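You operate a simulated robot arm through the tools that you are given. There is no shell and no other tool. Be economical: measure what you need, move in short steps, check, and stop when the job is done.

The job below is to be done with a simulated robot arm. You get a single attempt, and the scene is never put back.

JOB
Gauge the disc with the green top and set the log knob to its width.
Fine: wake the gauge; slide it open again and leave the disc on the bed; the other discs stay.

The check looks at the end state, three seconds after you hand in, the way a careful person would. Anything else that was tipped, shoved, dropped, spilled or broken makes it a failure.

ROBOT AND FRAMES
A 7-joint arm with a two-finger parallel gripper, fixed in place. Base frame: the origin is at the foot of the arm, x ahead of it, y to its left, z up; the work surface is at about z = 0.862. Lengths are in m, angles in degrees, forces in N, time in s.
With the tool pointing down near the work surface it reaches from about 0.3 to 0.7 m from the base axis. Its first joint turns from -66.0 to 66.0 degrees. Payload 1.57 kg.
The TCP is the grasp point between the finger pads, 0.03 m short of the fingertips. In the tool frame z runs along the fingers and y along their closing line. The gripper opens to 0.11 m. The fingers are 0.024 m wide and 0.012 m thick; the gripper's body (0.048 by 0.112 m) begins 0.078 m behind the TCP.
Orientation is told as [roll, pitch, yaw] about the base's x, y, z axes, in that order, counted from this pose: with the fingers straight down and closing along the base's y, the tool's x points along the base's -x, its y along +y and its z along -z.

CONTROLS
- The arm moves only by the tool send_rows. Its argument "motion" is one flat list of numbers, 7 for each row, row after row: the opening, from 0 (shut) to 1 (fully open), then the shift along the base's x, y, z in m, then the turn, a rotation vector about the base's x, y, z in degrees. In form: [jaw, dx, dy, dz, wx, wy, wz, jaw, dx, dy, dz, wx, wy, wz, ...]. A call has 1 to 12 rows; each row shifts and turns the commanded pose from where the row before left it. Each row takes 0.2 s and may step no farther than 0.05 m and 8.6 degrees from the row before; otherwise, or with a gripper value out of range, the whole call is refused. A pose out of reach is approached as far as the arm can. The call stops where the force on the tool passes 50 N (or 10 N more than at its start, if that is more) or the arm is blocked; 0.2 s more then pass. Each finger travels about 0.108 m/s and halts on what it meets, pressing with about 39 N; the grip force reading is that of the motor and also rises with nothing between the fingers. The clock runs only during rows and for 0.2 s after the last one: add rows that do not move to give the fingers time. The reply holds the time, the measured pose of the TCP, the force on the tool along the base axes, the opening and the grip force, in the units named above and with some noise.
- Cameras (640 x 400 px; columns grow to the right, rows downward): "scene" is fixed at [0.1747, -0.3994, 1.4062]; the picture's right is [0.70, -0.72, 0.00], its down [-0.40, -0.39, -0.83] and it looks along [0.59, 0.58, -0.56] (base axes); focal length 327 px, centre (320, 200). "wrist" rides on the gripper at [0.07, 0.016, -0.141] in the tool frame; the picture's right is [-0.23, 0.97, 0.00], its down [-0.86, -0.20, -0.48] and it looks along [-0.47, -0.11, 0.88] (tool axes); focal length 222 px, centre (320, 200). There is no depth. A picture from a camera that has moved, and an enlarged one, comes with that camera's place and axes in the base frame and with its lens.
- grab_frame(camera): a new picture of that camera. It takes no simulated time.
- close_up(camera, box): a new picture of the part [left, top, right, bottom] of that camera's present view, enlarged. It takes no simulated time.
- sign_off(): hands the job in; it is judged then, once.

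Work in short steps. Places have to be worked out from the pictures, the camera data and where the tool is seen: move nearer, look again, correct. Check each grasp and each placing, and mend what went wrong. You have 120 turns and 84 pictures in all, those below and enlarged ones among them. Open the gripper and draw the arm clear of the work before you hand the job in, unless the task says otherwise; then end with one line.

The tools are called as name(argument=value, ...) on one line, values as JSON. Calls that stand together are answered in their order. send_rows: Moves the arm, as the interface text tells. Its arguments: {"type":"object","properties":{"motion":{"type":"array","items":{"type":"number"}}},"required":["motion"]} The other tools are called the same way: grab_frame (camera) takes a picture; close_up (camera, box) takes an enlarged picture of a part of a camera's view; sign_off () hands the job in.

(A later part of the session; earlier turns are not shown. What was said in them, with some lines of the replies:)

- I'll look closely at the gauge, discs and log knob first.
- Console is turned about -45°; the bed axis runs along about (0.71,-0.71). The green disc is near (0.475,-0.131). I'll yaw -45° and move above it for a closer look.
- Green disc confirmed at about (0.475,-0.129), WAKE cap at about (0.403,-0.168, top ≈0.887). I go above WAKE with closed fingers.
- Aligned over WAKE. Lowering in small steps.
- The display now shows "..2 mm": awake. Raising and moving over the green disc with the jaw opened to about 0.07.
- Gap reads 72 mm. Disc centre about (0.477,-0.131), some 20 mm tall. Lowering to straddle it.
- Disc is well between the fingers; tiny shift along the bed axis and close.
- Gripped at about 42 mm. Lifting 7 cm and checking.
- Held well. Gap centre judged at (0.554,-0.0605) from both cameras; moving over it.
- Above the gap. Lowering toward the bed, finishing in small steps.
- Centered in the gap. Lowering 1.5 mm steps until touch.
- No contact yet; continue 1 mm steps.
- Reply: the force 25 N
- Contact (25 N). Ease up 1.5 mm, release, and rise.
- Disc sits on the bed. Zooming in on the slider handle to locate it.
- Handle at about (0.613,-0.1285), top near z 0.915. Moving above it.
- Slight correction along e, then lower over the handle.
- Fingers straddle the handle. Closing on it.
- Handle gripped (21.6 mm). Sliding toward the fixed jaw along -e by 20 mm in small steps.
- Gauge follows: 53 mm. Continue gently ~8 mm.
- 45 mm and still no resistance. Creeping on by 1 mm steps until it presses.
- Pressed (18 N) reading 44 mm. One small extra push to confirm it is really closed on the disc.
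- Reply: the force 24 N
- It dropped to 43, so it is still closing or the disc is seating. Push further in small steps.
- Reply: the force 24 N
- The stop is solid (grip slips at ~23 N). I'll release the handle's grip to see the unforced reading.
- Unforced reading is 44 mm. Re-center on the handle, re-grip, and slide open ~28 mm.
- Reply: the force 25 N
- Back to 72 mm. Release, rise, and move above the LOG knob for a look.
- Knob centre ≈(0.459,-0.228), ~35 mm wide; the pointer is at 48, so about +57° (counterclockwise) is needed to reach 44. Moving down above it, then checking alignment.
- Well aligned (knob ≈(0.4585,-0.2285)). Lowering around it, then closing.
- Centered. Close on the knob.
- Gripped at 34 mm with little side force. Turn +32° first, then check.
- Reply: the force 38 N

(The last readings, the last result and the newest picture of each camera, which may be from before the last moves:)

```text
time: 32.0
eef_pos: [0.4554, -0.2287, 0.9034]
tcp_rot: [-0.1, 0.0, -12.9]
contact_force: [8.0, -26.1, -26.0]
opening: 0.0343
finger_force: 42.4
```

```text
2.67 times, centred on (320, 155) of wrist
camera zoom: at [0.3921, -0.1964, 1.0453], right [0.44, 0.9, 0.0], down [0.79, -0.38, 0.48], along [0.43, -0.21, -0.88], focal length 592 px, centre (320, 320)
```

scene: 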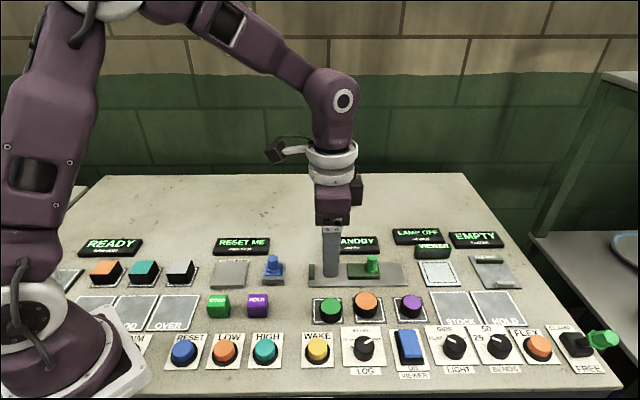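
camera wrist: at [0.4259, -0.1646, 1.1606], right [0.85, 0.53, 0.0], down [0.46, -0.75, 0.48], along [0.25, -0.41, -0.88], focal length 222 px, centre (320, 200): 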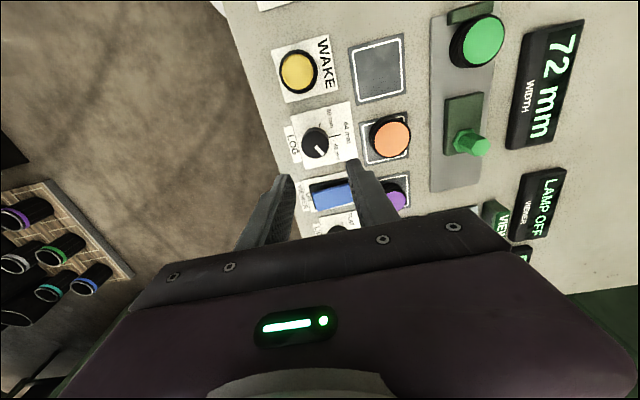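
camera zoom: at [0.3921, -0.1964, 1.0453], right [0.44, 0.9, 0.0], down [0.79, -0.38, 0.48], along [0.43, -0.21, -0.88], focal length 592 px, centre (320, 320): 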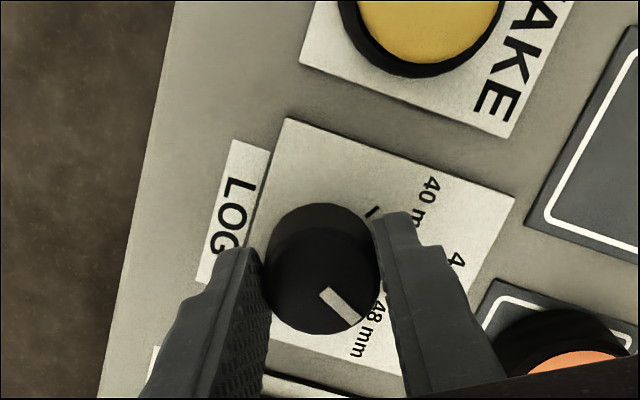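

The knob follows. Relieve the side load slightly and turn a further 24°.

send_rows(motion=[0.25, 0.0004, -0.001, -0.001, 0, 0, 0, 0.25, 0, 0, 0, 0, 0, 8, 0.25, 0, 0, 0, 0, 0, 8, 0.25, 0, 0, 0, 0, 0, 8, 0.25, 0, 0, 0, 0, 0, 0])

close_up(camera="wrist", box=[200, 80, 440, 230])

close_up(camera="scene", box=[310, 290, 430, 380])

```text
time: 33.2
eef_pos: [0.4578, -0.2289, 0.903]
tcp_rot: [-0.3, -0.2, 11.1]
contact_force: [1.1, -24.4, 17.4]
opening: 0.034
finger_force: 41.3
```

```text
2.67 times, centred on (320, 155) of wrist
camera zoom: at [0.3862, -0.2258, 1.044], right [0.04, 1.0, 0.0], down [0.88, -0.03, 0.48], along [0.48, -0.02, -0.88], focal length 592 px, centre (320, 320)
```

zoom: 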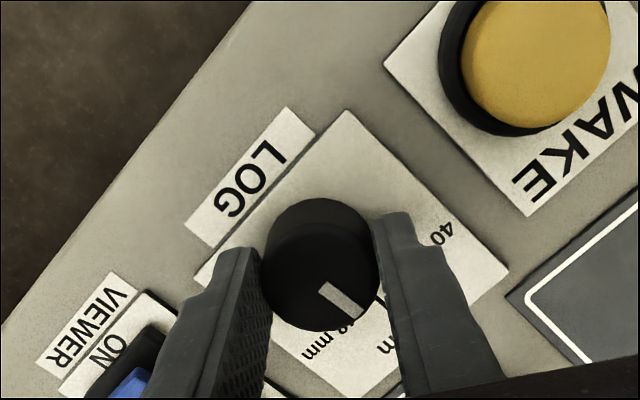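

```text
4.44 times, centred on (370, 335) of scene
camera zoom: at [0.1745, -0.3999, 1.4061], right [0.7, -0.72, 0.0], down [-0.4, -0.39, -0.83], along [0.59, 0.58, -0.56], focal length 1454 px, centre (98, -400)
```

zoom: 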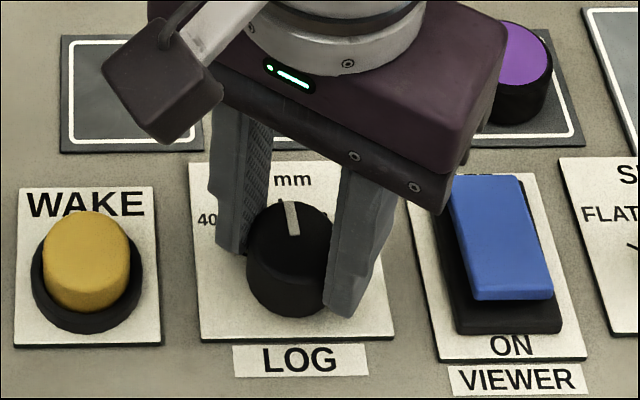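

Pointer looks near 44. Releasing and rising straight up to check precisely.

send_rows(motion=[0.4, 0, 0, 0, 0, 0, 0, 0.52, 0, 0, 0, 0, 0, 0, 0.52, 0, 0, 0, 0, 0, 0, 0.52, 0, 0, 0.03, 0, 0, 0, 0.52, 0, 0, 0.045, 0, 0, 0, 0.52, 0, 0, 0.04, 0, 0, 0, 0.52, 0, 0, 0, 0, 0, 0])

close_up(camera="wrist", box=[250, 80, 410, 210])

close_up(camera="scene", box=[335, 325, 395, 375])

```text
time: 34.8
eef_pos: [0.4533, -0.2257, 1.0178]
tcp_rot: [0.0, 0.0, 11.0]
contact_force: [-0.3, -0.5, -0.6]
opening: 0.0572
finger_force: 0.1
```

```text
3.08 times, centred on (330, 145) of wrist
camera zoom: at [0.3819, -0.2232, 1.1599], right [0.04, 1.0, 0.0], down [0.88, -0.03, 0.48], along [0.48, -0.02, -0.88], focal length 684 px, centre (289, 369)
```

zoom: 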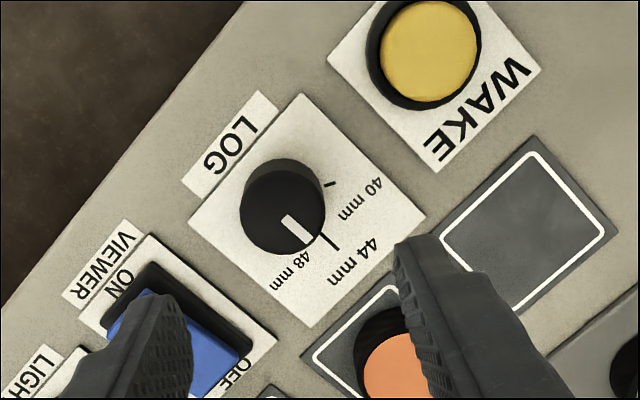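

```text
8.00 times, centred on (365, 350) of scene
camera zoom: at [0.1747, -0.3994, 1.4062], right [0.7, -0.72, 0.0], down [-0.4, -0.39, -0.83], along [0.59, 0.58, -0.56], focal length 2617 px, centre (-40, -1000)
```

zoom: 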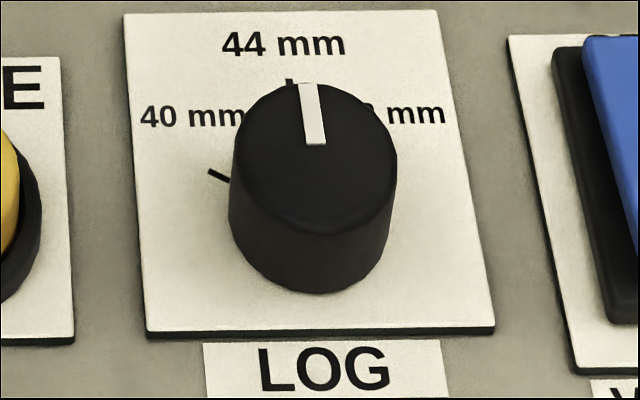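

Pointer direction works out at ~45°, matching the 44 mm tick. Drawing the arm up clear and making a final check.

send_rows(motion=[0.6, 0, 0.02, 0.04, 0, 0, 0, 0.6, 0, 0.04, 0.04, 0, 0, -5, 0.6, 0, 0.045, 0.02, 0, 0, -6, 0.6, 0, 0.045, 0, 0, 0, 0, 0.6, 0, 0.045, 0, 0, 0, 0, 0.6, 0, 0, 0, 0, 0, 0])

grab_frame(camera="scene")

close_up(camera="scene", box=[290, 225, 450, 325])

close_up(camera="wrist", box=[120, 60, 360, 240])

```text
refused: row 2 steps farther than a row can; nothing moved
```

```text
36 pictures are left
```

scene: 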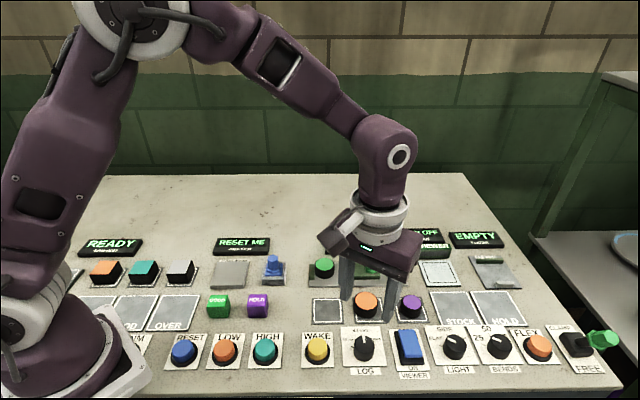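

```text
4.00 times, centred on (370, 275) of scene
camera zoom: at [0.1747, -0.3994, 1.4062], right [0.7, -0.72, 0.0], down [-0.4, -0.39, -0.83], along [0.59, 0.58, -0.56], focal length 1308 px, centre (120, -100)
```

zoom: 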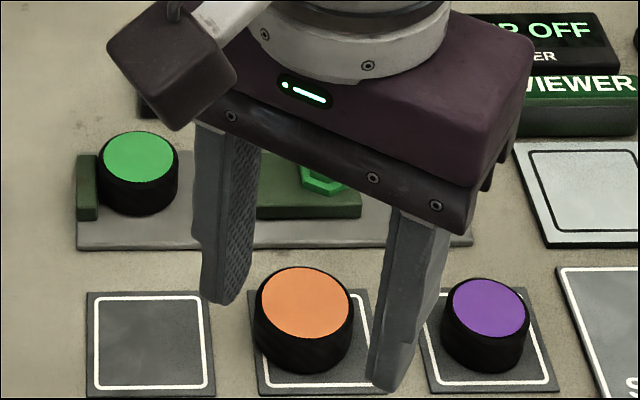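

```text
2.22 times, centred on (240, 150) of wrist
camera zoom: at [0.3819, -0.2232, 1.1599], right [0.04, 1.0, 0.0], down [0.88, -0.03, 0.48], along [0.48, -0.02, -0.88], focal length 494 px, centre (498, 311)
```

zoom: 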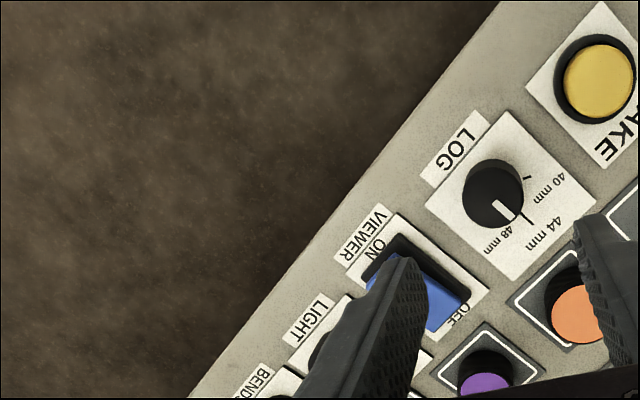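

The move was refused as too long a step; retry with smaller steps upward and back.

send_rows(motion=[0.6, 0, 0, 0.04, 0, 0, 0, 0.6, 0, 0, 0.04, 0, 0, -5, 0.6, 0, 0.03, 0.02, 0, 0, -6, 0.6, 0, 0.045, 0, 0, 0, 0, 0.6, 0, 0.045, 0, 0, 0, 0, 0.6, 0, 0.045, 0, 0, 0, 0, 0.6, 0, 0, 0, 0, 0, 0])

grab_frame(camera="scene")

close_up(camera="wrist", box=[120, 60, 360, 240])

```text
time: 36.4
eef_pos: [0.4575, -0.0654, 1.1158]
tcp_rot: [-0.1, 0.0, 0.0]
contact_force: [-0.5, 0.2, 0.4]
opening: 0.066
finger_force: 0.0
```

```text
33 pictures are left
```

scene: 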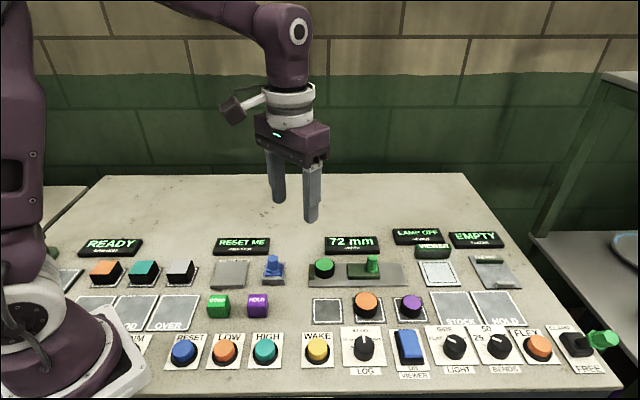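

```text
2.22 times, centred on (240, 150) of wrist
camera zoom: at [0.3885, -0.0497, 1.2586], right [0.23, 0.97, 0.0], down [0.86, -0.2, 0.48], along [0.47, -0.11, -0.88], focal length 494 px, centre (498, 311)
```

zoom: 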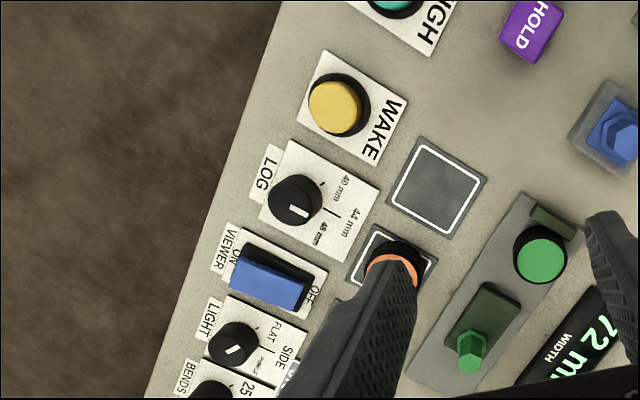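

Everything else is undisturbed. One zoom on the knob to verify the pointer is parallel to the 44 tick.

close_up(camera="wrist", box=[205, 105, 275, 165])

```text
6.67 times, centred on (240, 135) of wrist
camera zoom: at [0.3885, -0.0497, 1.2586], right [0.23, 0.97, 0.0], down [0.86, -0.2, 0.48], along [0.47, -0.11, -0.88], focal length 1481 px, centre (853, 633)
```

zoom: 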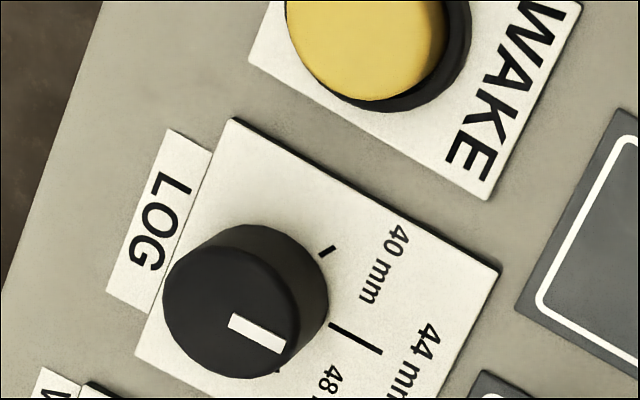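

The pointer is parallel to the 44 mm tick, the gauge is open at 72 mm with the disc on the bed, and the arm is clear. Handing in.

sign_off()

```text
The job is handed in.
```

The green-topped disc gauged at 44 mm and the log knob is set to 44 mm; the gauge is slid open again (72 mm) with the disc left on its bed and the other discs in place.
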